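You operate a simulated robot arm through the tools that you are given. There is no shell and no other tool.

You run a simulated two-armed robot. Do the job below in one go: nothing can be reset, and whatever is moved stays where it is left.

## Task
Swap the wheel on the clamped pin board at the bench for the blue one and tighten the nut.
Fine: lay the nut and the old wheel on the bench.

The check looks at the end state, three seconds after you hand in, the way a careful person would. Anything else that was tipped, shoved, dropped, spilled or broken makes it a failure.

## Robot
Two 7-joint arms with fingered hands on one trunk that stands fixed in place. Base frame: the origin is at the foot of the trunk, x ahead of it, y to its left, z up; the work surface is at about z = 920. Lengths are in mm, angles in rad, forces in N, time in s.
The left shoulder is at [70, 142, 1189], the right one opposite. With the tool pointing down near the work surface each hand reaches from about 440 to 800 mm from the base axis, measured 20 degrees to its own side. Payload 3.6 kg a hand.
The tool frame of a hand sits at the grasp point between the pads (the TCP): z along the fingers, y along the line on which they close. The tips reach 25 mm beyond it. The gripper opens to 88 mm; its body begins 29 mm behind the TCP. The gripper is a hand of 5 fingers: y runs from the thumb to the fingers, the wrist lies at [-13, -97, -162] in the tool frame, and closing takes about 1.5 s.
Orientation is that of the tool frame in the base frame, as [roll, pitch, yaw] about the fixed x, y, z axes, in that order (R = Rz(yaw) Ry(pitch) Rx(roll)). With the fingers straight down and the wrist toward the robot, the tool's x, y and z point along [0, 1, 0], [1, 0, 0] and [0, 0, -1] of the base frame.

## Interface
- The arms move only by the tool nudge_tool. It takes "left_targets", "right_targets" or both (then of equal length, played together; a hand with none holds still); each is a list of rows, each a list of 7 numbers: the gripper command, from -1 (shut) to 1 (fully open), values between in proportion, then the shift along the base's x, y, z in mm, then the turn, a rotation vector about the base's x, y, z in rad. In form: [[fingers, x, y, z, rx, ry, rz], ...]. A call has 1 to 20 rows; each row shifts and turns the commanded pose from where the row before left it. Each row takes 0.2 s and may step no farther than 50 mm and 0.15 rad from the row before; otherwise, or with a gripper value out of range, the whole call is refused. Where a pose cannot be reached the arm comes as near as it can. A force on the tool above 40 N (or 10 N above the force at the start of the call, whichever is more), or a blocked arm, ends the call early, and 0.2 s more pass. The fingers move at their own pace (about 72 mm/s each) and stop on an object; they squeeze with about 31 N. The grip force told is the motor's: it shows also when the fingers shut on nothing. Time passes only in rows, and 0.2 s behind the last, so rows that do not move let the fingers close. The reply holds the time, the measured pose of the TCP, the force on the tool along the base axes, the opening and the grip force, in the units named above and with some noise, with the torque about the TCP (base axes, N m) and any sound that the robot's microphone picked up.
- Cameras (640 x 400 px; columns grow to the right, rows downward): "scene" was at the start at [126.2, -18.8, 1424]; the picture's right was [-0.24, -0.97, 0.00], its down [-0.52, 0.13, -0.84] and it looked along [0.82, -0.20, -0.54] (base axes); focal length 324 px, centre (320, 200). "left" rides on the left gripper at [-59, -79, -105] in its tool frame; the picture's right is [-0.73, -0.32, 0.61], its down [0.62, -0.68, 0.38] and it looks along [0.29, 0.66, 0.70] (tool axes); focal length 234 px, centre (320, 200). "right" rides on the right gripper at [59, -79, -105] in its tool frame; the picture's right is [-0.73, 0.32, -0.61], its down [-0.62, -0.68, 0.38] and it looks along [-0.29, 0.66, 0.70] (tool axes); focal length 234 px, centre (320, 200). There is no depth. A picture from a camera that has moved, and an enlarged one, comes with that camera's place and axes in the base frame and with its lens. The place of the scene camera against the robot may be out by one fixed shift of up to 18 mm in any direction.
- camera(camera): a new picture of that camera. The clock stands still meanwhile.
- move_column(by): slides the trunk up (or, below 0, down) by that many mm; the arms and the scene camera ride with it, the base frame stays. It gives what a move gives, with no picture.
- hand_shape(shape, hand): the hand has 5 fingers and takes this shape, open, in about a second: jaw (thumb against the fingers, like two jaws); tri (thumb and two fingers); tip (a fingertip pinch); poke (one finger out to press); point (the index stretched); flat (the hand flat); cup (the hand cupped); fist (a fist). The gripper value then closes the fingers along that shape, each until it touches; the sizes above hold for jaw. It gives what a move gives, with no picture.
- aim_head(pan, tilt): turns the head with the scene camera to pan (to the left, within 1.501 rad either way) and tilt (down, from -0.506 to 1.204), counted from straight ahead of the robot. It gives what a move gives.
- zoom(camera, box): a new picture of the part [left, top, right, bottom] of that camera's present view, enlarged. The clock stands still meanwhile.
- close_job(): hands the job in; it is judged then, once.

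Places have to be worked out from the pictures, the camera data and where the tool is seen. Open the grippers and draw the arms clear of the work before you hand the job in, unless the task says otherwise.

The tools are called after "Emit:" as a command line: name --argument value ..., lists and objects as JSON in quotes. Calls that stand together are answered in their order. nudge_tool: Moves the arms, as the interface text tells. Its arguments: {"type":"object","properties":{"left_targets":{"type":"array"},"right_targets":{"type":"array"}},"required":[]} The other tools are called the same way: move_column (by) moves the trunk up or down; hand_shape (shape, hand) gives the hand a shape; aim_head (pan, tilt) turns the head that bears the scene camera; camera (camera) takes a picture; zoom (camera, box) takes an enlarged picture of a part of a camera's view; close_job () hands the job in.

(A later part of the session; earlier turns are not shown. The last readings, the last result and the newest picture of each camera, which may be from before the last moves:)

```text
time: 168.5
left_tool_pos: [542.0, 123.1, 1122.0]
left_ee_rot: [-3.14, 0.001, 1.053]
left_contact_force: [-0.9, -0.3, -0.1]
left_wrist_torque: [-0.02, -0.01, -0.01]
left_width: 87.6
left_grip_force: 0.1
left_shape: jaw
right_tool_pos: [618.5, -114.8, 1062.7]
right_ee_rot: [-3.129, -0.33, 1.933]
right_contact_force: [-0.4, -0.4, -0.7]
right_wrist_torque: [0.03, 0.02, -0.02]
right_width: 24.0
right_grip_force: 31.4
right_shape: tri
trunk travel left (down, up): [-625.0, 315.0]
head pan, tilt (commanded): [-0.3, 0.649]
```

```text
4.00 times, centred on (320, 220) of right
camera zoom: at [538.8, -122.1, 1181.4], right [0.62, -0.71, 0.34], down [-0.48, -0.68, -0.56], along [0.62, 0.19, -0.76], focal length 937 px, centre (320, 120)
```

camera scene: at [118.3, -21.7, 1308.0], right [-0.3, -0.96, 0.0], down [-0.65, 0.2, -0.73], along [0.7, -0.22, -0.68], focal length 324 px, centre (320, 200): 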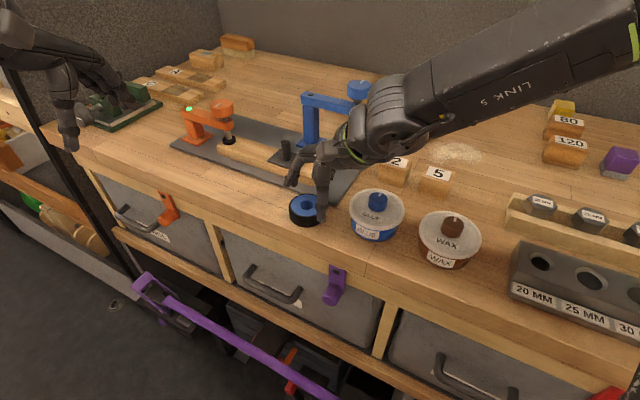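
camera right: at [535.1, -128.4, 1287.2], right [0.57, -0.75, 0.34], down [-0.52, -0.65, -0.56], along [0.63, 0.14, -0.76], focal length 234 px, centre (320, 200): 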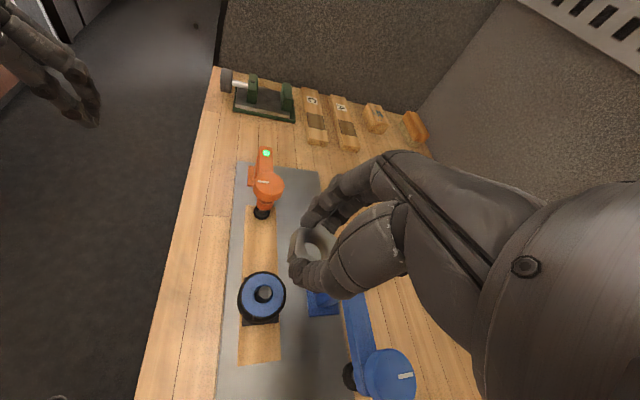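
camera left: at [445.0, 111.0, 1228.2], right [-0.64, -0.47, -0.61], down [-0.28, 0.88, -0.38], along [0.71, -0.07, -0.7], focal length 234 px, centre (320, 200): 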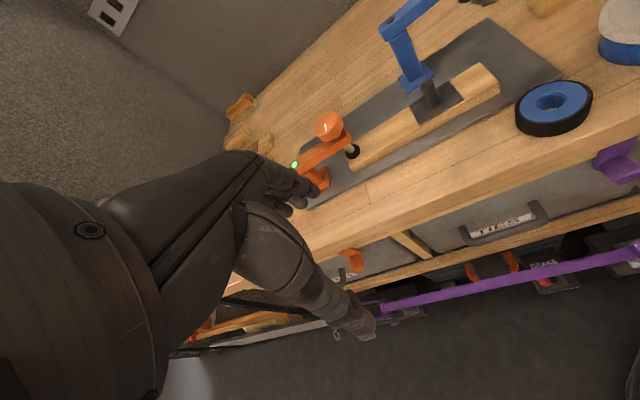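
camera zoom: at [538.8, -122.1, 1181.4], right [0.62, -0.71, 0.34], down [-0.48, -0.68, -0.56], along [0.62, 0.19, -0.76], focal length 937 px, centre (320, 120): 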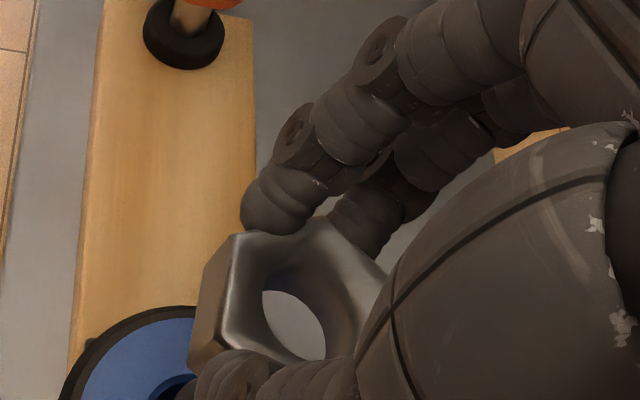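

The nut looks level and sits in the grip as when it came off. Using the pose at which it left the pin as reference, I shift (+1.8, -0.8) and descend to just above the pin.

Emit:
nudge_tool --right_targets '[[-1, 1.8, -0.8, -10, 0, 0, 0], [-1, 0, 0, -12, 0, 0, 0], [-1, 0, 0, -12, 0, 0, 0], [-1, 0, 0, 0, 0, 0, 0]]'

Emit:
zoom --camera "right" --box '[240, 150, 400, 290]'

Emit:
zoom --camera "left" --box '[380, 30, 460, 110]'

Emit:
zoom --camera "scene" --box '[270, 130, 330, 190]'

```text
time: 169.5
left_tool_pos: [543.2, 121.8, 1120.8]
left_ee_rot: [-3.141, -0.001, 1.05]
left_contact_force: [-0.4, 0.2, 0.6]
left_wrist_torque: [0.03, 0.01, -0.01]
left_width: 88.0
left_grip_force: 0.1
left_shape: jaw
right_tool_pos: [620.3, -116.6, 1028.6]
right_ee_rot: [-3.129, -0.331, 1.932]
right_contact_force: [0.5, -0.6, -0.6]
right_wrist_torque: [-0.02, 0.03, -0.04]
right_width: 23.8
right_grip_force: 31.4
right_shape: tri
trunk travel left (down, up): [-625.0, 315.0]
head pan, tilt (commanded): [-0.3, 0.649]
```

```text
2.86 times, centred on (320, 220) of right
camera zoom: at [540.7, -122.6, 1147.7], right [0.62, -0.71, 0.34], down [-0.48, -0.68, -0.56], along [0.62, 0.19, -0.76], focal length 669 px, centre (320, 143)
```

zoom: 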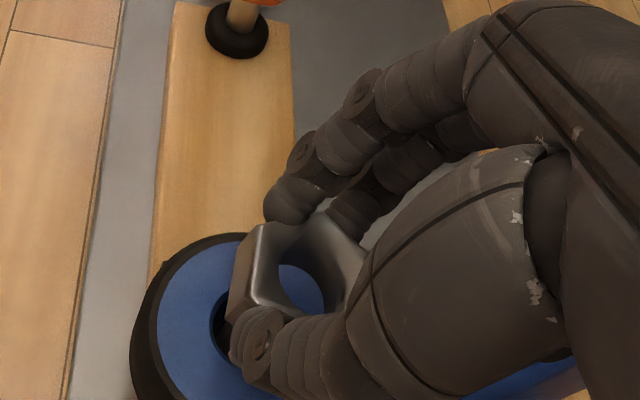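

```text
5.00 times, centred on (420, 70) of left
camera zoom: at [445.0, 111.0, 1228.2], right [-0.64, -0.47, -0.61], down [-0.28, 0.88, -0.38], along [0.71, -0.07, -0.7], focal length 1171 px, centre (-180, 850)
```

zoom: 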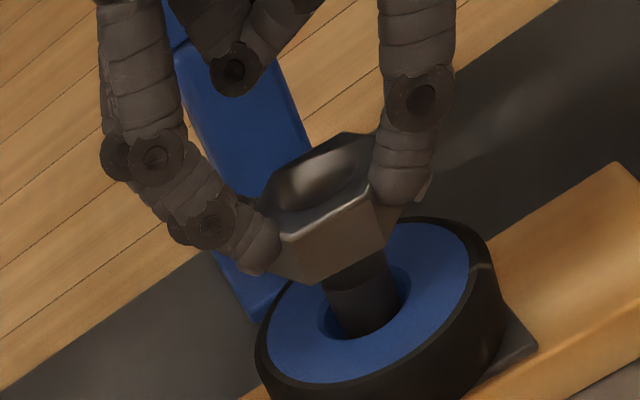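

```text
6.67 times, centred on (300, 160) of scene
camera zoom: at [122.4, -22.7, 1316.5], right [-0.3, -0.96, 0.0], down [-0.58, 0.18, -0.8], along [0.76, -0.24, -0.6], focal length 2163 px, centre (453, 467)
```

zoom: 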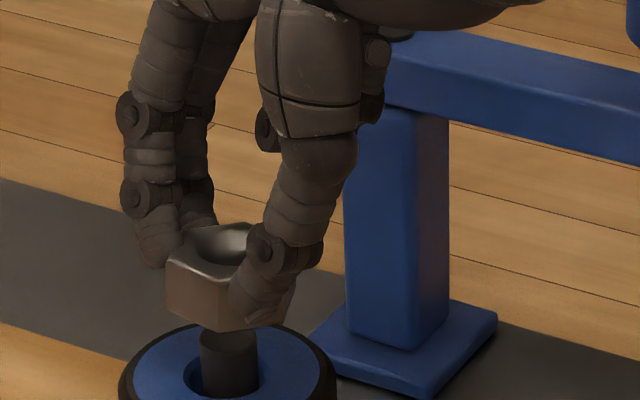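

Alignment is close; the corner positions suggest the nut is 1–2 mm too far in x. I shift (-1.5, +0.7) and descend gently until contact.

Emit:
nudge_tool --right_targets '[[-1, -1.5, 0.7, -2, 0, 0, 0], [-1, 0, 0, -2, 0, 0, 0], [-1, 0, 0, -2, 0, 0, 0], [-1, 0, 0, 0, 0, 0, 0]]'

Emit:
zoom --camera "left" --box '[380, 30, 460, 110]'

Emit:
zoom --camera "right" --box '[240, 150, 400, 290]'

Emit:
zoom --camera "scene" --box '[270, 130, 330, 190]'

```text
time: 170.5
left_tool_pos: [542.3, 122.1, 1122.1]
left_ee_rot: [-3.141, -0.001, 1.052]
left_contact_force: [-0.1, 0.6, 0.4]
left_wrist_torque: [0.0, 0.01, -0.01]
left_width: 87.6
left_grip_force: 0.1
left_shape: jaw
right_tool_pos: [616.3, -115.5, 1021.3]
right_ee_rot: [-3.127, -0.329, 1.934]
right_contact_force: [-0.3, 0.5, -0.2]
right_wrist_torque: [0.03, 0.01, 0.0]
right_width: 24.2
right_grip_force: 30.7
right_shape: tri
trunk travel left (down, up): [-625.0, 315.0]
head pan, tilt (commanded): [-0.3, 0.649]
```

```text
5.00 times, centred on (420, 70) of left
camera zoom: at [445.1, 111.0, 1228.2], right [-0.64, -0.47, -0.61], down [-0.28, 0.88, -0.38], along [0.71, -0.07, -0.7], focal length 1171 px, centre (-180, 850)
```

zoom: 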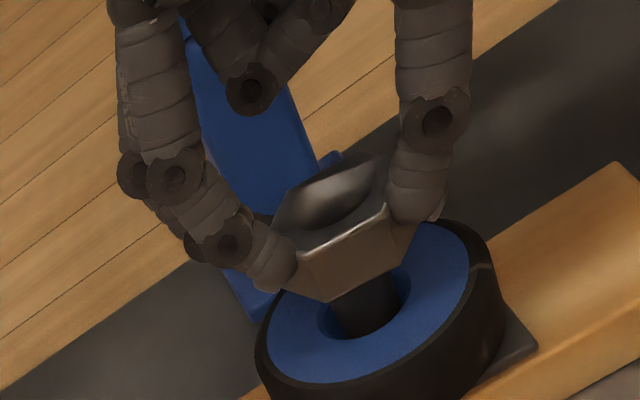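

```text
2.86 times, centred on (320, 220) of right
camera zoom: at [538.7, -122.5, 1141.4], right [0.62, -0.71, 0.34], down [-0.48, -0.68, -0.56], along [0.62, 0.19, -0.76], focal length 669 px, centre (320, 143)
```

zoom: 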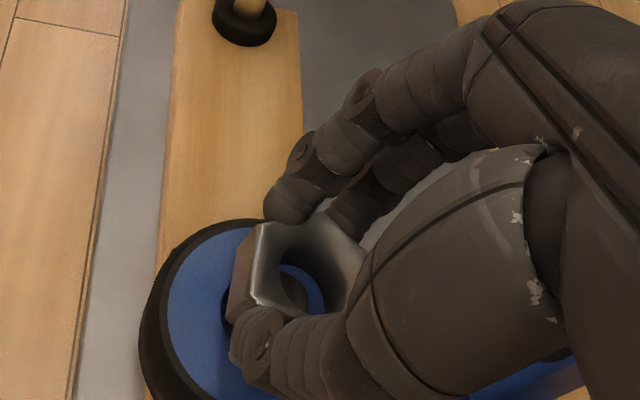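

```text
6.67 times, centred on (300, 160) of scene
camera zoom: at [122.5, -22.8, 1316.5], right [-0.3, -0.96, 0.0], down [-0.58, 0.18, -0.8], along [0.76, -0.24, -0.6], focal length 2163 px, centre (453, 467)
```

zoom: 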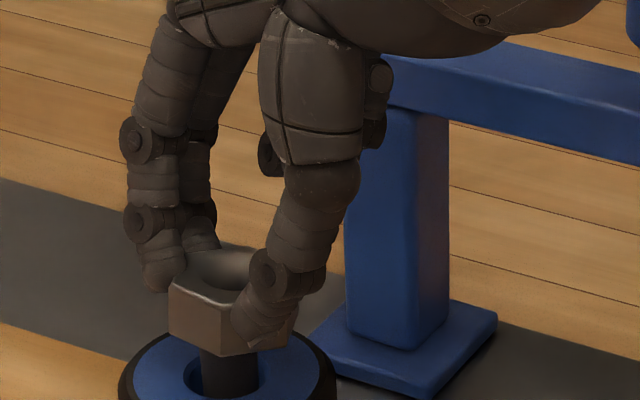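

Through the nut's bore I see the pin top nearly centred, like when it came off. I continue down in 1 mm steps.

Emit:
nudge_tool --right_targets '[[-1, 0, 0, -1, 0, 0, 0], [-1, 0, 0, -1, 0, 0, 0], [-1, 0, 0, -1, 0, 0, 0], [-1, 0, 0, 0, 0, 0, 0]]'

Emit:
zoom --camera "right" --box '[270, 170, 370, 270]'

```text
time: 171.5
left_tool_pos: [542.0, 123.0, 1122.6]
left_ee_rot: [3.14, 0.0, 1.052]
left_contact_force: [-0.5, 0.2, 0.5]
left_wrist_torque: [0.0, 0.04, 0.0]
left_width: 87.8
left_grip_force: 0.0
left_shape: jaw
right_tool_pos: [617.3, -117.2, 1019.1]
right_ee_rot: [-3.127, -0.329, 1.931]
right_contact_force: [0.3, 0.0, -1.1]
right_wrist_torque: [0.01, 0.0, 0.01]
right_width: 24.1
right_grip_force: 30.5
right_shape: tri
trunk travel left (down, up): [-625.0, 315.0]
head pan, tilt (commanded): [-0.3, 0.649]
```

```text
4.00 times, centred on (320, 220) of right
camera zoom: at [538.5, -123.6, 1138.3], right [0.62, -0.71, 0.34], down [-0.48, -0.68, -0.56], along [0.62, 0.19, -0.76], focal length 937 px, centre (320, 120)
```

zoom: 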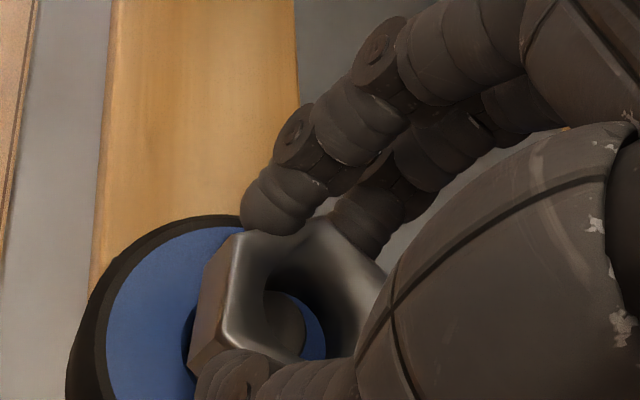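

Emit:
nudge_tool --right_targets '[[-1, 0, 0, -1, 0, 0, 0], [-1, 0, 0, -1, 0, 0, 0], [-1, 0, 0, 0, 0, 0, 0]]'

Emit:
zoom --camera "left" --box '[380, 30, 460, 110]'

```text
time: 172.3
left_tool_pos: [541.2, 122.3, 1122.5]
left_ee_rot: [-3.14, 0.0, 1.052]
left_contact_force: [1.4, 0.4, 0.9]
left_wrist_torque: [-0.02, -0.01, -0.01]
left_width: 87.5
left_grip_force: 0.0
left_shape: jaw
right_tool_pos: [616.5, -116.2, 1018.2]
right_ee_rot: [-3.131, -0.332, 1.934]
right_contact_force: [0.9, -0.5, 5.6]
right_wrist_torque: [0.03, -0.07, -0.01]
right_width: 24.1
right_grip_force: 31.3
right_shape: tri
trunk travel left (down, up): [-625.0, 315.0]
head pan, tilt (commanded): [-0.3, 0.649]
```

```text
5.00 times, centred on (420, 70) of left
camera zoom: at [444.4, 111.1, 1228.6], right [-0.64, -0.47, -0.61], down [-0.28, 0.88, -0.38], along [0.71, -0.07, -0.7], focal length 1171 px, centre (-180, 850)
```

zoom: 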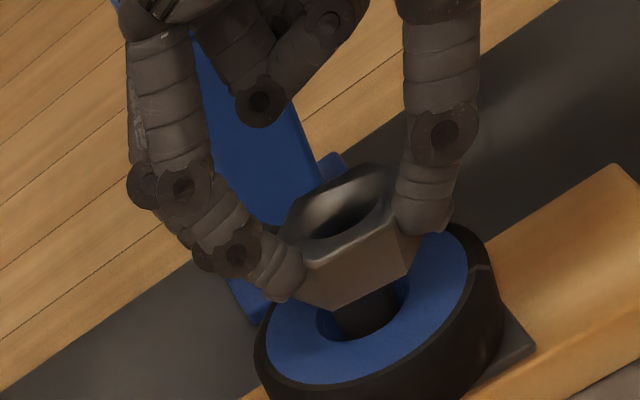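

Contact at 5.6 N: the nut sits on the pin top. I check centring from scene and right cameras before turning clockwise.

Emit:
zoom --camera "scene" --box '[275, 140, 325, 190]'

Emit:
zoom --camera "right" --box '[270, 180, 350, 260]'

Emit:
zoom --camera "left" --box '[400, 55, 450, 105]'

```text
8.00 times, centred on (300, 165) of scene
camera zoom: at [121.7, -22.7, 1316.7], right [-0.3, -0.96, 0.0], down [-0.58, 0.18, -0.8], along [0.76, -0.24, -0.6], focal length 2596 px, centre (480, 480)
```

zoom: 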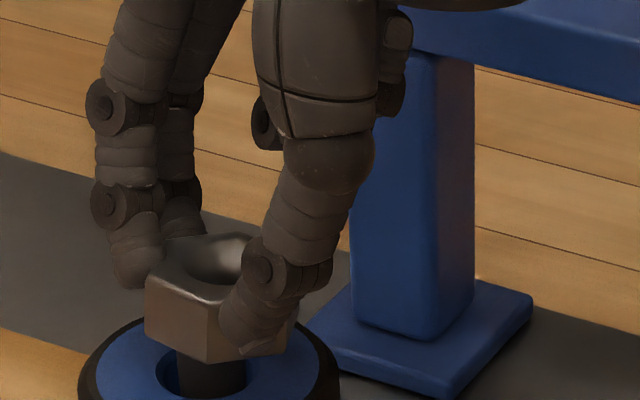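

```text
5.00 times, centred on (310, 220) of right
camera zoom: at [537.8, -123.5, 1137.0], right [0.62, -0.71, 0.34], down [-0.48, -0.68, -0.56], along [0.62, 0.19, -0.76], focal length 1171 px, centre (370, 100)
```

zoom: 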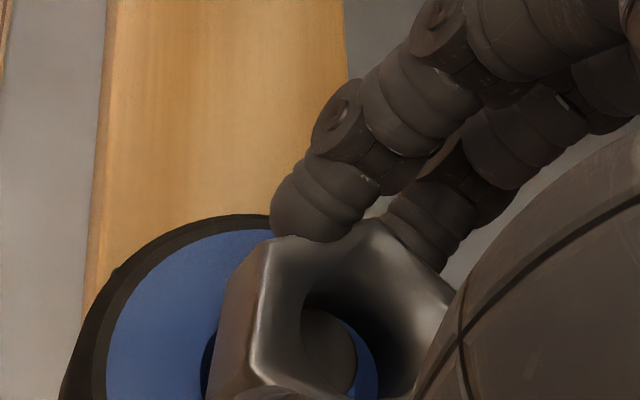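

```text
8.00 times, centred on (425, 80) of left
camera zoom: at [444.4, 111.1, 1228.6], right [-0.64, -0.47, -0.61], down [-0.28, 0.88, -0.38], along [0.71, -0.07, -0.7], focal length 1873 px, centre (-520, 1160)
```

zoom: 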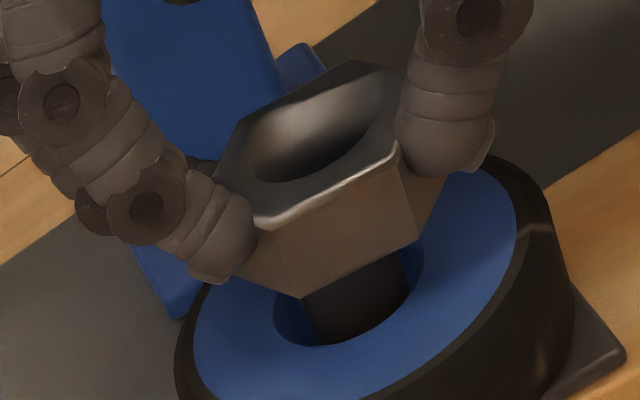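

The nut centre is within about 1 mm of the pin axis. I nudge (+0.6, +0.7) and start turning clockwise with slight downward pressure, checking whether the thread takes.

Emit:
nudge_tool --right_targets '[[-1, 0.6, 0.7, 0, 0, 0, 0], [-1, -0.81, -0.13, -0.2, 0, 0, -0.145], [-1, -0.82, 0, -0.2, 0, 0, -0.145], [-1, -0.82, 0.1, -0.2, 0, 0, -0.145], [-1, 0, 0, 0, 0, 0, 0]]'

Emit:
zoom --camera "left" --box '[400, 55, 450, 105]'

Emit:
zoom --camera "right" --box '[270, 180, 350, 260]'

```text
time: 173.5
left_tool_pos: [543.1, 121.7, 1121.9]
left_ee_rot: [-3.141, 0.0, 1.053]
left_contact_force: [0.7, 0.7, 0.5]
left_wrist_torque: [0.0, 0.03, 0.02]
left_width: 87.7
left_grip_force: 0.1
left_shape: jaw
right_tool_pos: [615.0, -115.9, 1016.8]
right_ee_rot: [-3.13, -0.331, 1.496]
right_contact_force: [0.7, 0.7, -1.9]
right_wrist_torque: [0.07, -0.04, -0.01]
right_width: 23.9
right_grip_force: 31.0
right_shape: tri
trunk travel left (down, up): [-625.0, 315.0]
head pan, tilt (commanded): [-0.3, 0.649]
```

```text
8.00 times, centred on (425, 80) of left
camera zoom: at [445.4, 111.1, 1228.1], right [-0.64, -0.47, -0.61], down [-0.28, 0.88, -0.38], along [0.71, -0.07, -0.7], focal length 1873 px, centre (-520, 1160)
```

zoom: 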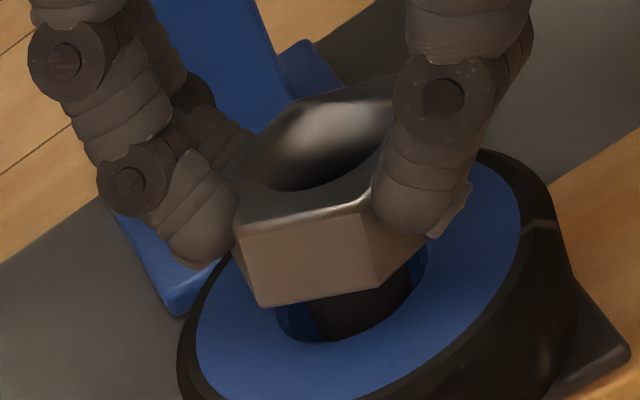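

```text
5.00 times, centred on (310, 220) of right
camera zoom: at [540.9, -87.1, 1135.7], right [0.26, -0.9, 0.34], down [-0.72, -0.42, -0.56], along [0.64, -0.09, -0.76], focal length 1171 px, centre (370, 100)
```

zoom: 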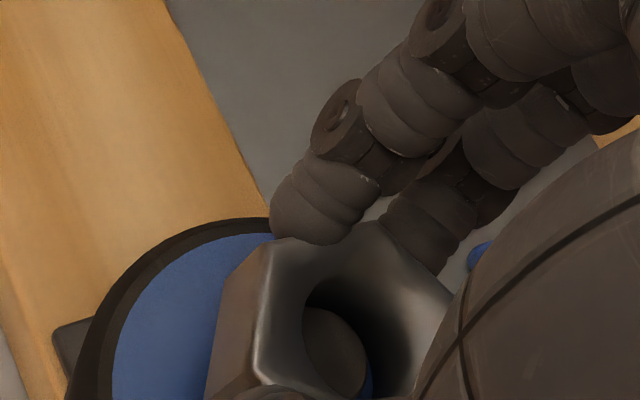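

The force changed to a slight downward pull and the pin looks centred in the bore: the thread seems to be taking. I continue the stroke.

Emit:
nudge_tool --right_targets '[[-1, -0.8, 0.23, -0.2, 0, 0, -0.145], [-1, -0.75, 0.33, -0.2, 0, 0, -0.145], [-1, -0.7, 0.45, -0.2, 0, 0, -0.145], [-1, 0, 0, 0, 0, 0, 0]]'

Emit:
zoom --camera "left" --box '[400, 55, 450, 105]'

Emit:
zoom --camera "right" --box '[270, 180, 350, 260]'

```text
time: 174.5
left_tool_pos: [543.4, 124.1, 1121.6]
left_ee_rot: [-3.141, 0.003, 1.053]
left_contact_force: [-0.5, 0.2, 1.0]
left_wrist_torque: [0.0, -0.01, 0.0]
left_width: 87.7
left_grip_force: 0.1
left_shape: jaw
right_tool_pos: [614.6, -114.5, 1015.4]
right_ee_rot: [-3.129, -0.329, 1.062]
right_contact_force: [4.1, 2.9, 0.8]
right_wrist_torque: [0.1, -0.15, 0.05]
right_width: 23.8
right_grip_force: 31.0
right_shape: tri
trunk travel left (down, up): [-625.0, 315.0]
head pan, tilt (commanded): [-0.3, 0.649]
```

```text
8.00 times, centred on (425, 80) of left
camera zoom: at [445.9, 111.8, 1227.8], right [-0.64, -0.47, -0.61], down [-0.28, 0.88, -0.38], along [0.71, -0.07, -0.7], focal length 1873 px, centre (-520, 1160)
```

zoom: 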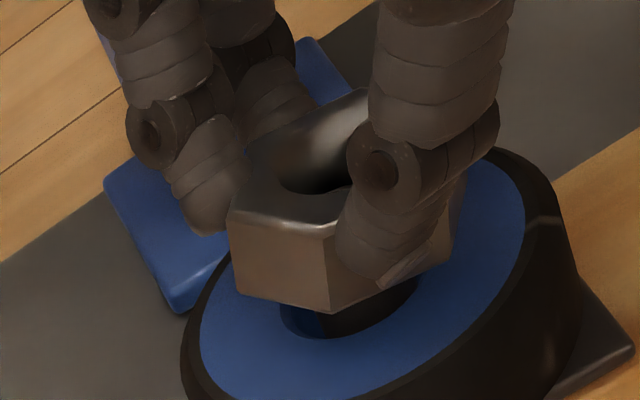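

```text
5.00 times, centred on (310, 220) of right
camera zoom: at [557.4, -56.7, 1134.3], right [-0.14, -0.93, 0.34], down [-0.83, -0.07, -0.56], along [0.54, -0.36, -0.76], focal length 1171 px, centre (370, 100)
```

zoom: 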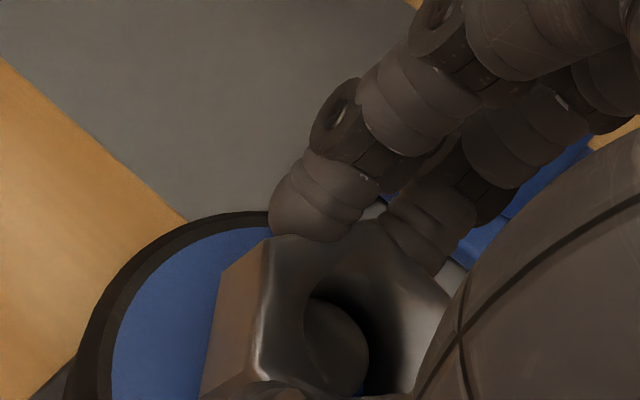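

The nut is threaded on now. I open, swing back to yaw +0.36 above the same axis, and check the pose before regripping.

Emit:
nudge_tool --right_targets '[[0.2, 0, 0, 0, 0, 0, 0], [0.2, 0, 0, 0, 0, 0, 0], [0.2, 0.79, -0.37, 0, 0, 0, 0.145], [0.2, 0.83, -0.24, 0, 0, 0, 0.145], [0.2, 0.86, -0.13, 0, 0, 0, 0.145], [0.2, 0.87, 0.01, 0, 0, 0, 0.145], [0.2, 0.86, 0.12, 0, 0, 0, 0.145], [0.2, 0.83, 0.26, 0, 0, 0, 0.145], [0.2, 0, 0, 0, 0, 0, 0]]'

Emit:
zoom --camera "left" --box '[380, 30, 460, 110]'

Emit:
zoom --camera "right" --box '[240, 150, 400, 290]'

```text
time: 176.5
left_tool_pos: [543.4, 122.8, 1123.2]
left_ee_rot: [-3.141, 0.0, 1.054]
left_contact_force: [-0.8, 0.6, 1.0]
left_wrist_torque: [-0.04, -0.03, -0.03]
left_width: 87.9
left_grip_force: 0.0
left_shape: jaw
right_tool_pos: [618.3, -113.4, 1016.2]
right_ee_rot: [-3.13, -0.329, 1.934]
right_contact_force: [0.2, -0.2, 0.1]
right_wrist_torque: [0.01, 0.0, -0.01]
right_width: 52.5
right_grip_force: 0.0
right_shape: tri
trunk travel left (down, up): [-625.0, 315.0]
head pan, tilt (commanded): [-0.3, 0.649]
```

```text
5.00 times, centred on (420, 70) of left
camera zoom: at [444.7, 111.2, 1228.4], right [-0.64, -0.47, -0.61], down [-0.28, 0.88, -0.38], along [0.71, -0.07, -0.7], focal length 1171 px, centre (-180, 850)
```

zoom: 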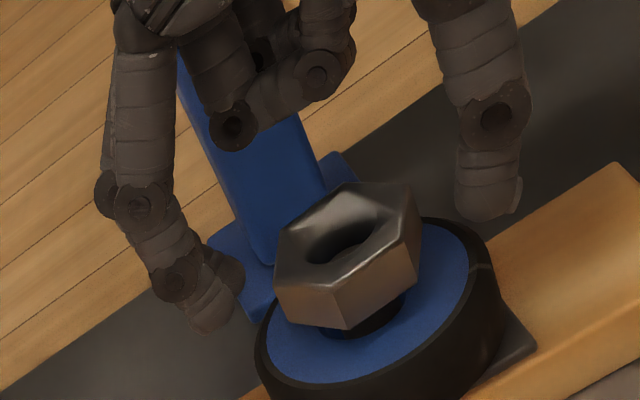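

```text
2.86 times, centred on (320, 220) of right
camera zoom: at [539.5, -121.9, 1135.3], right [0.62, -0.71, 0.34], down [-0.48, -0.68, -0.56], along [0.62, 0.19, -0.76], focal length 669 px, centre (320, 143)
```

zoom: 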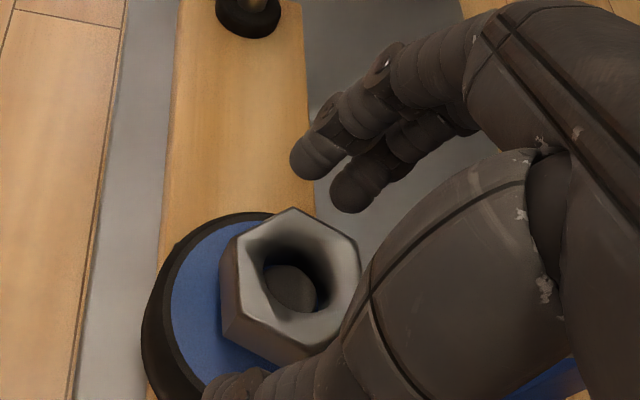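

The nut stays on the pin by its thread. I correct the centre by (+1, -1.2), regrip, and turn a clockwise stroke.

Emit:
nudge_tool --right_targets '[[0.2, 1, -1.2, 0, 0, 0, 0], [-1, 0, 0, 0, 0, 0, 0], [-1, 0, 0, 0, 0, 0, 0], [-1, 0, 0, 0, 0, 0, 0], [-1, -0.83, -0.26, -0.2, 0, 0, -0.145], [-1, -0.86, -0.12, -0.2, 0, 0, -0.145], [-1, -0.87, -0.01, -0.2, 0, 0, -0.145], [-1, -0.86, 0.13, -0.2, 0, 0, -0.145], [-1, -0.83, 0.24, -0.2, 0, 0, -0.145], [-1, -0.79, 0.37, -0.2, 0, 0, -0.145], [-1, 0, 0, 0, 0, 0, 0]]'

Emit:
zoom --camera "left" --box '[380, 30, 460, 110]'

Emit:
zoom --camera "right" --box '[240, 150, 400, 290]'

```text
time: 178.9
left_tool_pos: [542.9, 124.2, 1122.5]
left_ee_rot: [-3.138, 0.0, 1.051]
left_contact_force: [0.2, 1.0, 0.9]
left_wrist_torque: [-0.02, -0.02, 0.02]
left_width: 87.7
left_grip_force: 0.1
left_shape: jaw
right_tool_pos: [616.2, -115.3, 1014.8]
right_ee_rot: [-3.129, -0.329, 1.062]
right_contact_force: [4.4, 0.7, 0.0]
right_wrist_torque: [0.06, -0.09, 0.0]
right_width: 26.4
right_grip_force: 30.5
right_shape: tri
trunk travel left (down, up): [-625.0, 315.0]
head pan, tilt (commanded): [-0.3, 0.649]
```

```text
5.00 times, centred on (420, 70) of left
camera zoom: at [446.2, 111.2, 1227.8], right [-0.64, -0.47, -0.61], down [-0.28, 0.88, -0.38], along [0.71, -0.07, -0.7], focal length 1171 px, centre (-180, 850)
```

zoom: 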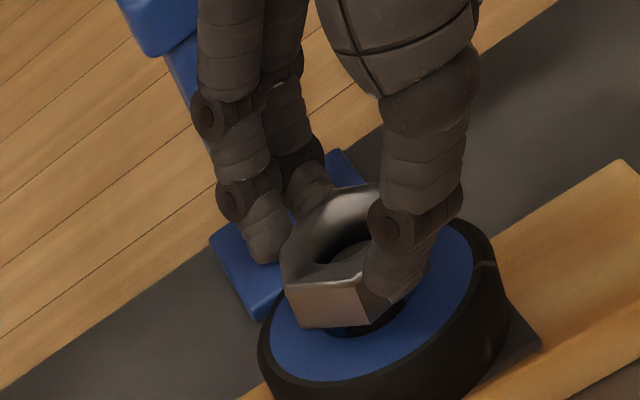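

```text
2.86 times, centred on (320, 220) of right
camera zoom: at [559.1, -58.3, 1133.9], right [-0.14, -0.93, 0.34], down [-0.83, -0.07, -0.56], along [0.54, -0.36, -0.76], focal length 669 px, centre (320, 143)
```

zoom: 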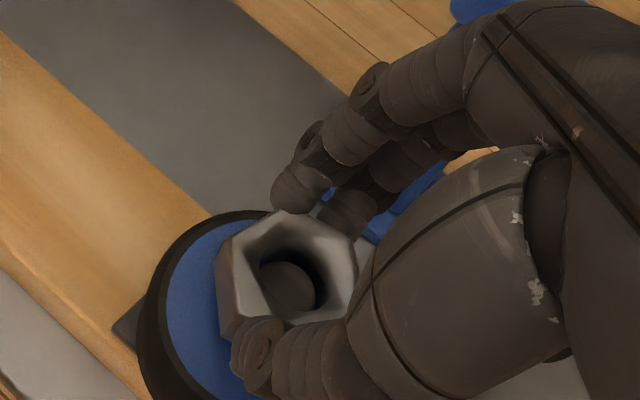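

Good grip and the nut is lower. Next full cycle: open, return, grip, turn clockwise.

Emit:
nudge_tool --right_targets '[[0.2, 0, 0, 0, 0, 0, 0], [0.2, 0.6, 0, 0, 0, 0, 0], [0.2, 0.79, -0.37, 0, 0, 0, 0.145], [0.2, 0.83, -0.24, 0, 0, 0, 0.145], [0.2, 0.86, -0.13, 0, 0, 0, 0.145], [0.2, 0.87, 0.01, 0, 0, 0, 0.145], [0.2, 0.86, 0.12, 0, 0, 0, 0.145], [0.2, 0.83, 0.26, 0, 0, 0, 0.145], [-1, 0, 0, 0, 0, 0, 0], [-1, 0, 0, 0, 0, 0, 0], [-1, 0, 0, 0, 0, 0, 0], [-1, -0.83, -0.26, -0.2, 0, 0, -0.145], [-1, -0.86, -0.12, -0.2, 0, 0, -0.145], [-1, -0.87, -0.01, -0.2, 0, 0, -0.145], [-1, -0.86, 0.13, -0.2, 0, 0, -0.145], [-1, -0.83, 0.24, -0.2, 0, 0, -0.145], [-1, -0.79, 0.37, -0.2, 0, 0, -0.145], [-1, 0, 0, 0, 0, 0, 0]]'

Emit:
zoom --camera "left" --box '[380, 30, 460, 110]'

Emit:
zoom --camera "right" --box '[240, 150, 400, 290]'

```text
time: 182.7
left_tool_pos: [543.6, 121.7, 1122.0]
left_ee_rot: [-3.141, 0.0, 1.052]
left_contact_force: [0.7, -0.1, -1.0]
left_wrist_torque: [0.0, -0.04, 0.0]
left_width: 87.7
left_grip_force: 0.0
left_shape: jaw
right_tool_pos: [614.6, -116.2, 1013.5]
right_ee_rot: [-3.128, -0.33, 1.061]
right_contact_force: [4.0, -1.7, 2.0]
right_wrist_torque: [0.0, -0.07, 0.0]
right_width: 26.9
right_grip_force: 31.4
right_shape: tri
trunk travel left (down, up): [-625.0, 315.0]
head pan, tilt (commanded): [-0.3, 0.649]
```

```text
5.00 times, centred on (420, 70) of left
camera zoom: at [445.7, 110.9, 1228.0], right [-0.64, -0.47, -0.61], down [-0.28, 0.88, -0.38], along [0.71, -0.07, -0.7], focal length 1171 px, centre (-180, 850)
```

zoom: 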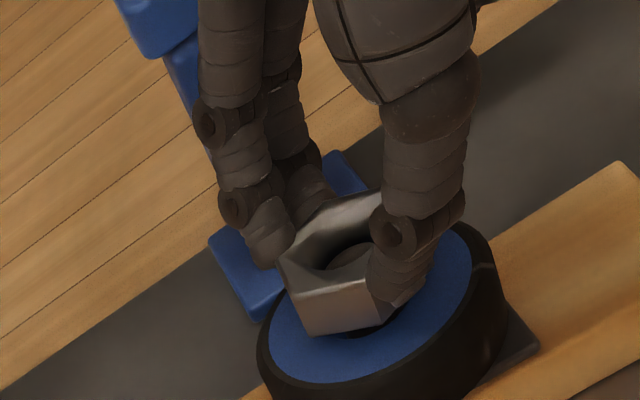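

```text
2.86 times, centred on (320, 220) of right
camera zoom: at [559.3, -58.4, 1132.7], right [-0.14, -0.93, 0.34], down [-0.83, -0.07, -0.56], along [0.54, -0.36, -0.76], focal length 669 px, centre (320, 143)
```

zoom: 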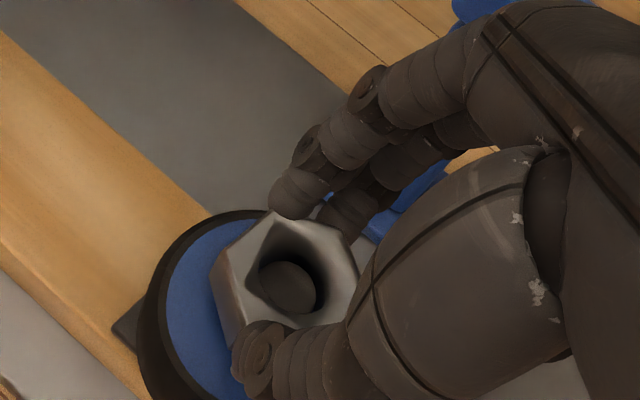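

The nut keeps descending. I extend the stroke slightly (from +0.43 to -0.51) and run the next cycle.

Emit:
nudge_tool --right_targets '[[0.2, 0, 0, 0, 0, 0, 0], [0.2, 0.5, 0, 0, 0, 0, 0], [0.2, 0.73, -0.34, 0, 0, 0, 0.134], [0.2, 0.77, -0.24, 0, 0, 0, 0.134], [0.2, 0.79, -0.14, 0, 0, 0, 0.134], [0.2, 0.8, -0.03, 0, 0, 0, 0.134], [0.2, 0.8, 0.08, 0, 0, 0, 0.134], [0.2, 0.78, 0.18, 0, 0, 0, 0.134], [0.2, 0.76, 0.29, 0, 0, 0, 0.135], [-1, 0, 0, 0, 0, 0, 0], [-1, 0, 0, 0, 0, 0, 0], [-1, 0, 0, 0, 0, 0, 0], [-1, -0.76, -0.29, -0.2, 0, 0, -0.135], [-1, -0.78, -0.18, -0.2, 0, 0, -0.134], [-1, -0.8, -0.08, -0.2, 0, 0, -0.134], [-1, -0.8, 0.03, -0.2, 0, 0, -0.134], [-1, -0.79, 0.14, -0.2, 0, 0, -0.134], [-1, -0.77, 0.24, -0.2, 0, 0, -0.134], [-1, -0.73, 0.34, -0.2, 0, 0, -0.134]]'

Emit:
zoom --camera "left" --box '[380, 30, 460, 110]'

Emit:
zoom --camera "right" --box '[240, 150, 400, 290]'

```text
time: 186.7
left_tool_pos: [543.2, 121.9, 1121.6]
left_ee_rot: [-3.14, -0.001, 1.05]
left_contact_force: [-0.8, 0.5, -0.6]
left_wrist_torque: [0.02, -0.02, 0.03]
left_width: 87.8
left_grip_force: 0.0
left_shape: jaw
right_tool_pos: [616.4, -116.1, 1012.5]
right_ee_rot: [-3.129, -0.329, 1.059]
right_contact_force: [1.9, -1.1, -0.2]
right_wrist_torque: [-0.01, 0.0, 0.03]
right_width: 26.2
right_grip_force: 30.8
right_shape: tri
trunk travel left (down, up): [-625.0, 315.0]
head pan, tilt (commanded): [-0.3, 0.649]
```

```text
5.00 times, centred on (420, 70) of left
camera zoom: at [445.3, 110.9, 1228.1], right [-0.64, -0.47, -0.61], down [-0.28, 0.88, -0.38], along [0.71, -0.07, -0.7], focal length 1171 px, centre (-180, 850)
```

zoom: 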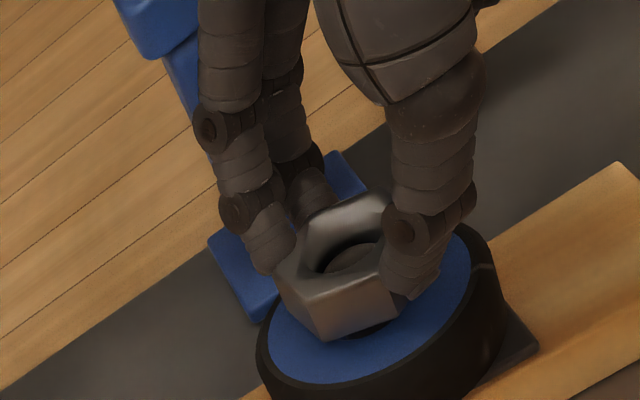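

```text
2.86 times, centred on (320, 220) of right
camera zoom: at [559.6, -58.6, 1131.8], right [-0.14, -0.93, 0.34], down [-0.83, -0.07, -0.56], along [0.54, -0.36, -0.76], focal length 669 px, centre (320, 143)
```

zoom: 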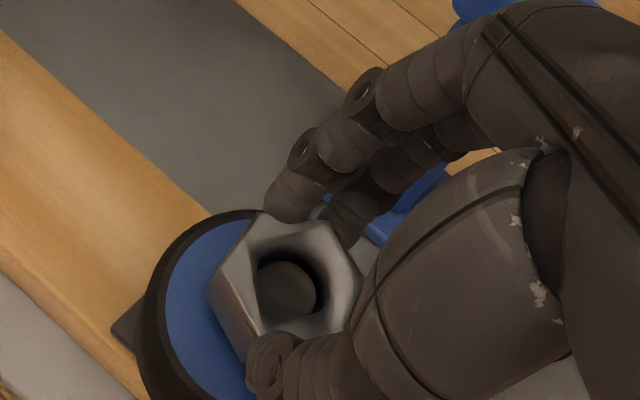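

The nut is gripped some 15–20° off its flats now. I realign with a short stroke: regrip at yaw -0.21 where the flats match, turn to -0.51, then open and return to +0.43.

Emit:
nudge_tool --right_targets '[[0.2, 0, 0, 0, 0, 0, 0], [0.2, 0, 0, 0, 0, 0, 0], [0.2, 0.81, -0.37, 0, 0, 0, 0.15], [0.2, 0.87, -0.26, 0, 0, 0, 0.15], [-1, 0, 0, 0, 0, 0, 0], [-1, 0, 0, 0, 0, 0, 0], [-1, 0, 0, 0, 0, 0, 0]]'

Emit:
zoom --camera "right" --box '[240, 150, 400, 290]'

```text
time: 188.3
left_tool_pos: [543.0, 122.0, 1120.9]
left_ee_rot: [-3.141, 0.0, 1.052]
left_contact_force: [0.3, -0.1, -0.6]
left_wrist_torque: [-0.01, 0.01, -0.03]
left_width: 87.6
left_grip_force: 0.0
left_shape: jaw
right_tool_pos: [617.8, -115.3, 1012.5]
right_ee_rot: [-3.129, -0.33, 1.363]
right_contact_force: [0.4, 0.8, 0.2]
right_wrist_torque: [0.02, 0.0, -0.01]
right_width: 26.7
right_grip_force: 31.1
right_shape: tri
trunk travel left (down, up): [-625.0, 315.0]
head pan, tilt (commanded): [-0.3, 0.649]
```

```text
2.86 times, centred on (320, 220) of right
camera zoom: at [546.6, -78.5, 1131.6], right [0.14, -0.93, 0.34], down [-0.77, -0.32, -0.56], along [0.62, -0.18, -0.76], focal length 669 px, centre (320, 143)
```

zoom: 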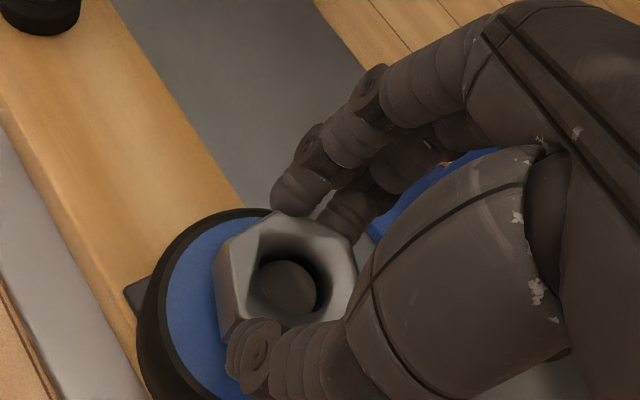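

Aligned with the flats again. I turn to -0.51, open, return to +0.43, and close.

Emit:
nudge_tool --right_targets '[[-1, -0.87, 0.26, -0.2, 0, 0, -0.15], [-1, -0.81, 0.37, -0.2, 0, 0, -0.15], [0.2, 0, 0, 0, 0, 0, 0], [0.2, 0, 0, 0, 0, 0, 0], [0.2, 0.73, -0.34, 0, 0, 0, 0.134], [0.2, 0.77, -0.24, 0, 0, 0, 0.134], [0.2, 0.79, -0.14, 0, 0, 0, 0.134], [0.2, 0.8, -0.03, 0, 0, 0, 0.134], [0.2, 0.8, 0.08, 0, 0, 0, 0.134], [0.2, 0.78, 0.18, 0, 0, 0, 0.134], [0.2, 0.76, 0.29, 0, 0, 0, 0.135], [-1, 0, 0, 0, 0, 0, 0], [-1, 0, 0, 0, 0, 0, 0], [-1, 0, 0, 0, 0, 0, 0]]'

Emit:
zoom --camera "right" --box '[240, 150, 400, 290]'

Emit:
zoom --camera "left" --box '[380, 30, 460, 110]'

```text
time: 191.3
left_tool_pos: [542.4, 122.6, 1121.8]
left_ee_rot: [-3.139, 0.001, 1.054]
left_contact_force: [-0.1, -0.8, -0.2]
left_wrist_torque: [0.01, -0.03, 0.01]
left_width: 87.8
left_grip_force: 0.1
left_shape: jaw
right_tool_pos: [620.8, -115.7, 1011.9]
right_ee_rot: [-3.128, -0.33, 2.002]
right_contact_force: [0.3, -0.3, -0.2]
right_wrist_torque: [0.03, 0.0, -0.01]
right_width: 26.8
right_grip_force: 31.2
right_shape: tri
trunk travel left (down, up): [-625.0, 315.0]
head pan, tilt (commanded): [-0.3, 0.649]
```

```text
2.86 times, centred on (320, 220) of right
camera zoom: at [542.3, -127.9, 1131.2], right [0.67, -0.66, 0.34], down [-0.43, -0.71, -0.56], along [0.61, 0.23, -0.76], focal length 669 px, centre (320, 143)
```

zoom: 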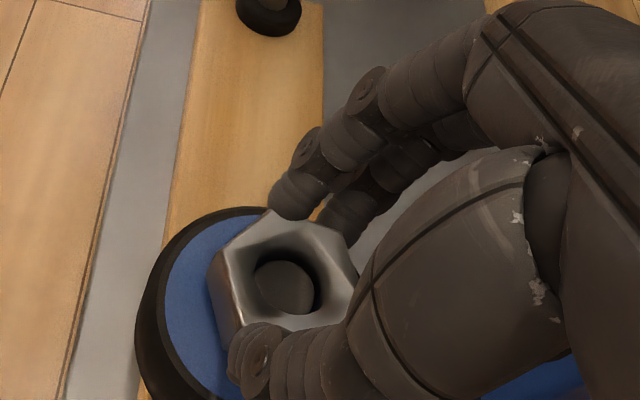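

```text
5.00 times, centred on (420, 70) of left
camera zoom: at [445.1, 111.2, 1228.2], right [-0.64, -0.47, -0.61], down [-0.28, 0.88, -0.38], along [0.71, -0.07, -0.7], focal length 1171 px, centre (-180, 850)
```

zoom: 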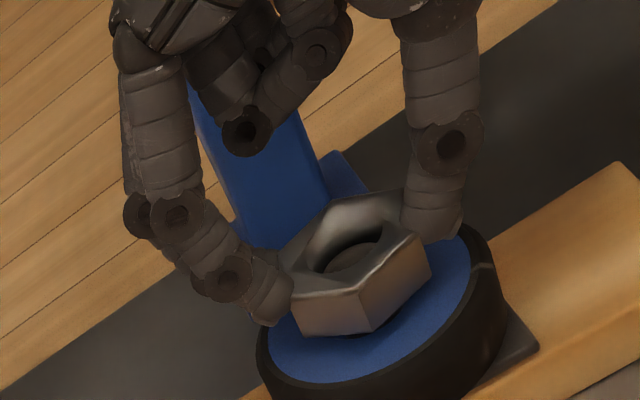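

Aligned well enough and the nut is close to the wheel. I run the clockwise stroke.

Emit:
nudge_tool --right_targets '[[-1, -0.76, -0.29, -0.15, 0, 0, -0.135], [-1, -0.78, -0.18, -0.15, 0, 0, -0.134], [-1, -0.8, -0.08, -0.15, 0, 0, -0.134], [-1, -0.8, 0.03, -0.15, 0, 0, -0.134], [-1, -0.79, 0.14, -0.15, 0, 0, -0.134], [-1, -0.77, 0.24, -0.15, 0, 0, -0.134], [-1, -0.73, 0.34, -0.15, 0, 0, -0.134], [-1, 0, 0, 0, 0, 0, 0]]'

Emit:
zoom --camera "right" --box '[240, 150, 400, 290]'

Emit:
zoom --camera "left" --box '[380, 30, 460, 110]'

```text
time: 193.1
left_tool_pos: [543.7, 122.6, 1121.7]
left_ee_rot: [-3.139, -0.002, 1.053]
left_contact_force: [0.7, -0.1, -0.3]
left_wrist_torque: [0.02, 0.01, -0.05]
left_width: 87.9
left_grip_force: 0.1
left_shape: jaw
right_tool_pos: [614.5, -116.7, 1010.6]
right_ee_rot: [-3.128, -0.329, 1.059]
right_contact_force: [4.4, -1.9, 0.6]
right_wrist_torque: [-0.05, -0.1, 0.01]
right_width: 26.6
right_grip_force: 30.7
right_shape: tri
trunk travel left (down, up): [-625.0, 315.0]
head pan, tilt (commanded): [-0.3, 0.649]
```

```text
2.86 times, centred on (320, 220) of right
camera zoom: at [559.1, -58.5, 1130.0], right [-0.14, -0.93, 0.34], down [-0.83, -0.07, -0.56], along [0.54, -0.36, -0.76], focal length 669 px, centre (320, 143)
```

zoom: 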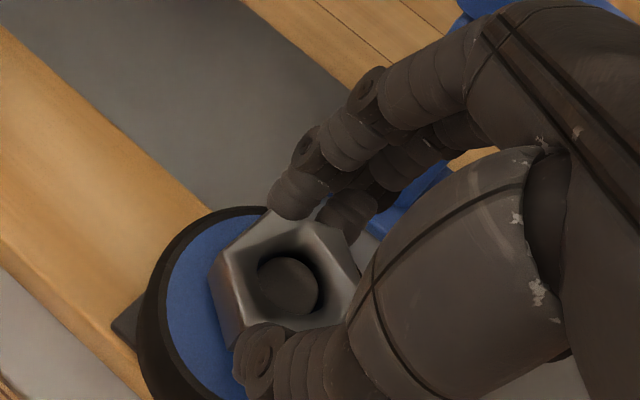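

```text
5.00 times, centred on (420, 70) of left
camera zoom: at [446.0, 110.7, 1227.9], right [-0.64, -0.47, -0.61], down [-0.28, 0.88, -0.38], along [0.71, -0.07, -0.7], focal length 1171 px, centre (-180, 850)
```

zoom: 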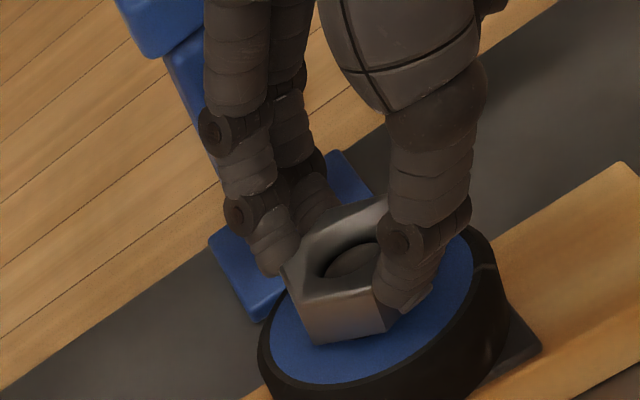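

Good progress; next full cycle with almost no further lowering of the hand.

Emit:
nudge_tool --right_targets '[[0.2, 0, 0, 0, 0, 0, 0], [0.2, 0.4, 0, 0, 0, 0, 0], [0.2, 0.73, -0.34, 0, 0, 0, 0.134], [0.2, 0.77, -0.24, 0, 0, 0, 0.134], [0.2, 0.79, -0.14, 0, 0, 0, 0.134], [0.2, 0.8, -0.03, 0, 0, 0, 0.134], [0.2, 0.8, 0.08, 0, 0, 0, 0.134], [0.2, 0.78, 0.18, 0, 0, 0, 0.134], [0.2, 0.76, 0.29, 0, 0, 0, 0.135], [-1, 0, 0, 0, 0, 0, 0], [-1, 0, 0, 0, 0, 0, 0], [-1, 0, 0, 0, 0, 0, 0], [-1, -0.76, -0.29, -0.1, 0, 0, -0.135], [-1, -0.78, -0.18, -0.1, 0, 0, -0.134], [-1, -0.8, -0.08, -0.1, 0, 0, -0.134], [-1, -0.8, 0.03, -0.1, 0, 0, -0.134], [-1, -0.79, 0.14, -0.1, 0, 0, -0.134], [-1, -0.77, 0.24, -0.1, 0, 0, -0.134], [-1, -0.73, 0.34, -0.1, 0, 0, -0.134]]'

Emit:
zoom --camera "right" --box '[240, 150, 400, 290]'

Emit:
zoom --camera "left" --box '[380, 30, 460, 110]'

```text
time: 197.1
left_tool_pos: [542.7, 121.8, 1121.6]
left_ee_rot: [3.141, 0.0, 1.052]
left_contact_force: [-0.2, 0.0, 0.3]
left_wrist_torque: [-0.01, 0.0, 0.01]
left_width: 87.7
left_grip_force: 0.1
left_shape: jaw
right_tool_pos: [616.2, -115.6, 1010.2]
right_ee_rot: [-3.131, -0.33, 1.061]
right_contact_force: [1.2, 0.9, 0.2]
right_wrist_torque: [-0.01, -0.03, 0.01]
right_width: 26.1
right_grip_force: 30.9
right_shape: tri
trunk travel left (down, up): [-625.0, 315.0]
head pan, tilt (commanded): [-0.3, 0.649]
```

```text
2.86 times, centred on (320, 220) of right
camera zoom: at [559.8, -58.7, 1129.7], right [-0.14, -0.93, 0.34], down [-0.83, -0.07, -0.56], along [0.54, -0.36, -0.76], focal length 669 px, centre (320, 143)
```

zoom: 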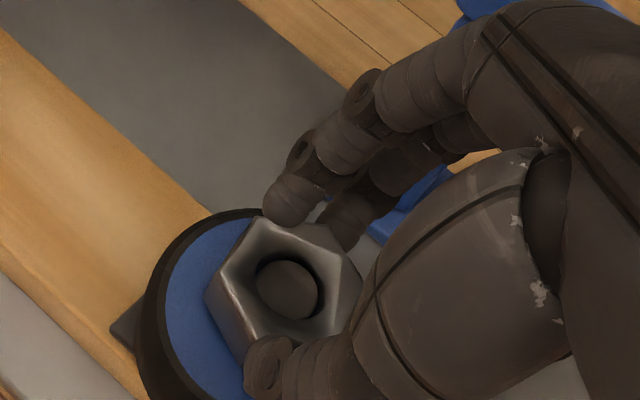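

```text
5.00 times, centred on (420, 70) of left
camera zoom: at [445.4, 111.0, 1228.1], right [-0.64, -0.47, -0.61], down [-0.28, 0.88, -0.38], along [0.71, -0.07, -0.7], focal length 1171 px, centre (-180, 850)
```

zoom: 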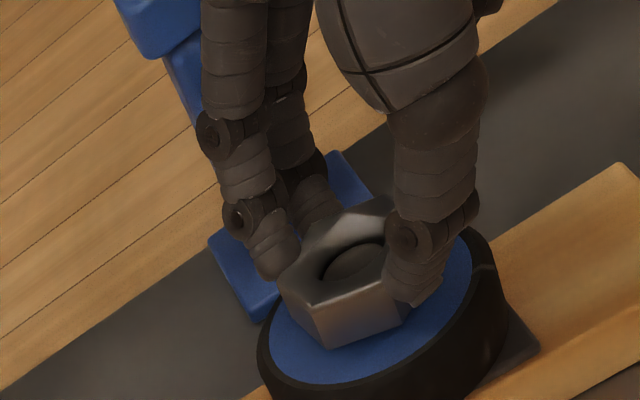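

Realigning with a short stroke again, and watching the torque for tightness.

Emit:
nudge_tool --right_targets '[[0.2, 0, 0, 0, 0, 0, 0], [0.2, 0, 0, 0, 0, 0, 0], [0.2, 0.81, -0.37, 0, 0, 0, 0.15], [0.2, 0.87, -0.26, 0, 0, 0, 0.15], [-1, 0, 0, 0, 0, 0, 0], [-1, 0, 0, 0, 0, 0, 0], [-1, 0, 0, 0, 0, 0, 0], [-1, -0.87, 0.26, -0.1, 0, 0, -0.15], [-1, -0.81, 0.37, -0.1, 0, 0, -0.15], [-1, 0, 0, 0, 0, 0, 0]]'

Emit:
zoom --camera "right" --box '[240, 150, 400, 290]'

Emit:
zoom --camera "left" --box '[380, 30, 460, 110]'

```text
time: 199.3
left_tool_pos: [544.3, 122.5, 1121.5]
left_ee_rot: [3.141, 0.001, 1.054]
left_contact_force: [0.1, -0.3, -0.9]
left_wrist_torque: [0.0, 0.02, -0.02]
left_width: 87.7
left_grip_force: 0.0
left_shape: jaw
right_tool_pos: [615.9, -115.7, 1009.2]
right_ee_rot: [-3.129, -0.329, 1.06]
right_contact_force: [-0.3, 0.3, -0.3]
right_wrist_torque: [-0.01, -0.02, 0.03]
right_width: 26.3
right_grip_force: 31.3
right_shape: tri
trunk travel left (down, up): [-625.0, 315.0]
head pan, tilt (commanded): [-0.3, 0.649]
```

```text
2.86 times, centred on (320, 220) of right
camera zoom: at [559.6, -58.6, 1129.5], right [-0.14, -0.93, 0.34], down [-0.83, -0.07, -0.56], along [0.54, -0.36, -0.76], focal length 669 px, centre (320, 143)
```

zoom: 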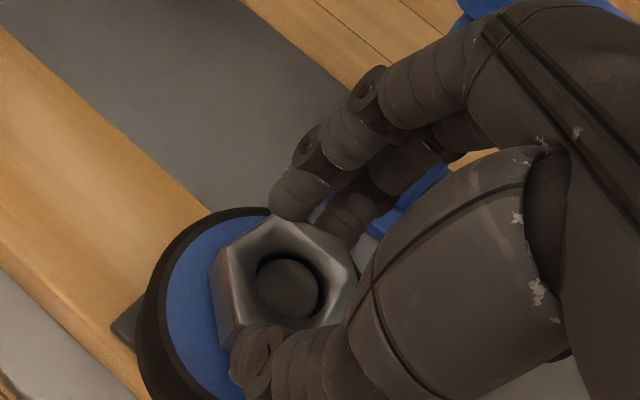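

```text
5.00 times, centred on (420, 70) of left
camera zoom: at [445.4, 111.0, 1228.1], right [-0.64, -0.47, -0.61], down [-0.28, 0.88, -0.38], along [0.71, -0.07, -0.7], focal length 1171 px, centre (-180, 850)
```

zoom: 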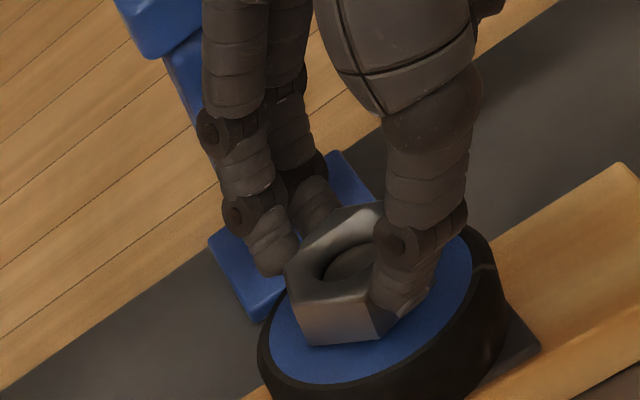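

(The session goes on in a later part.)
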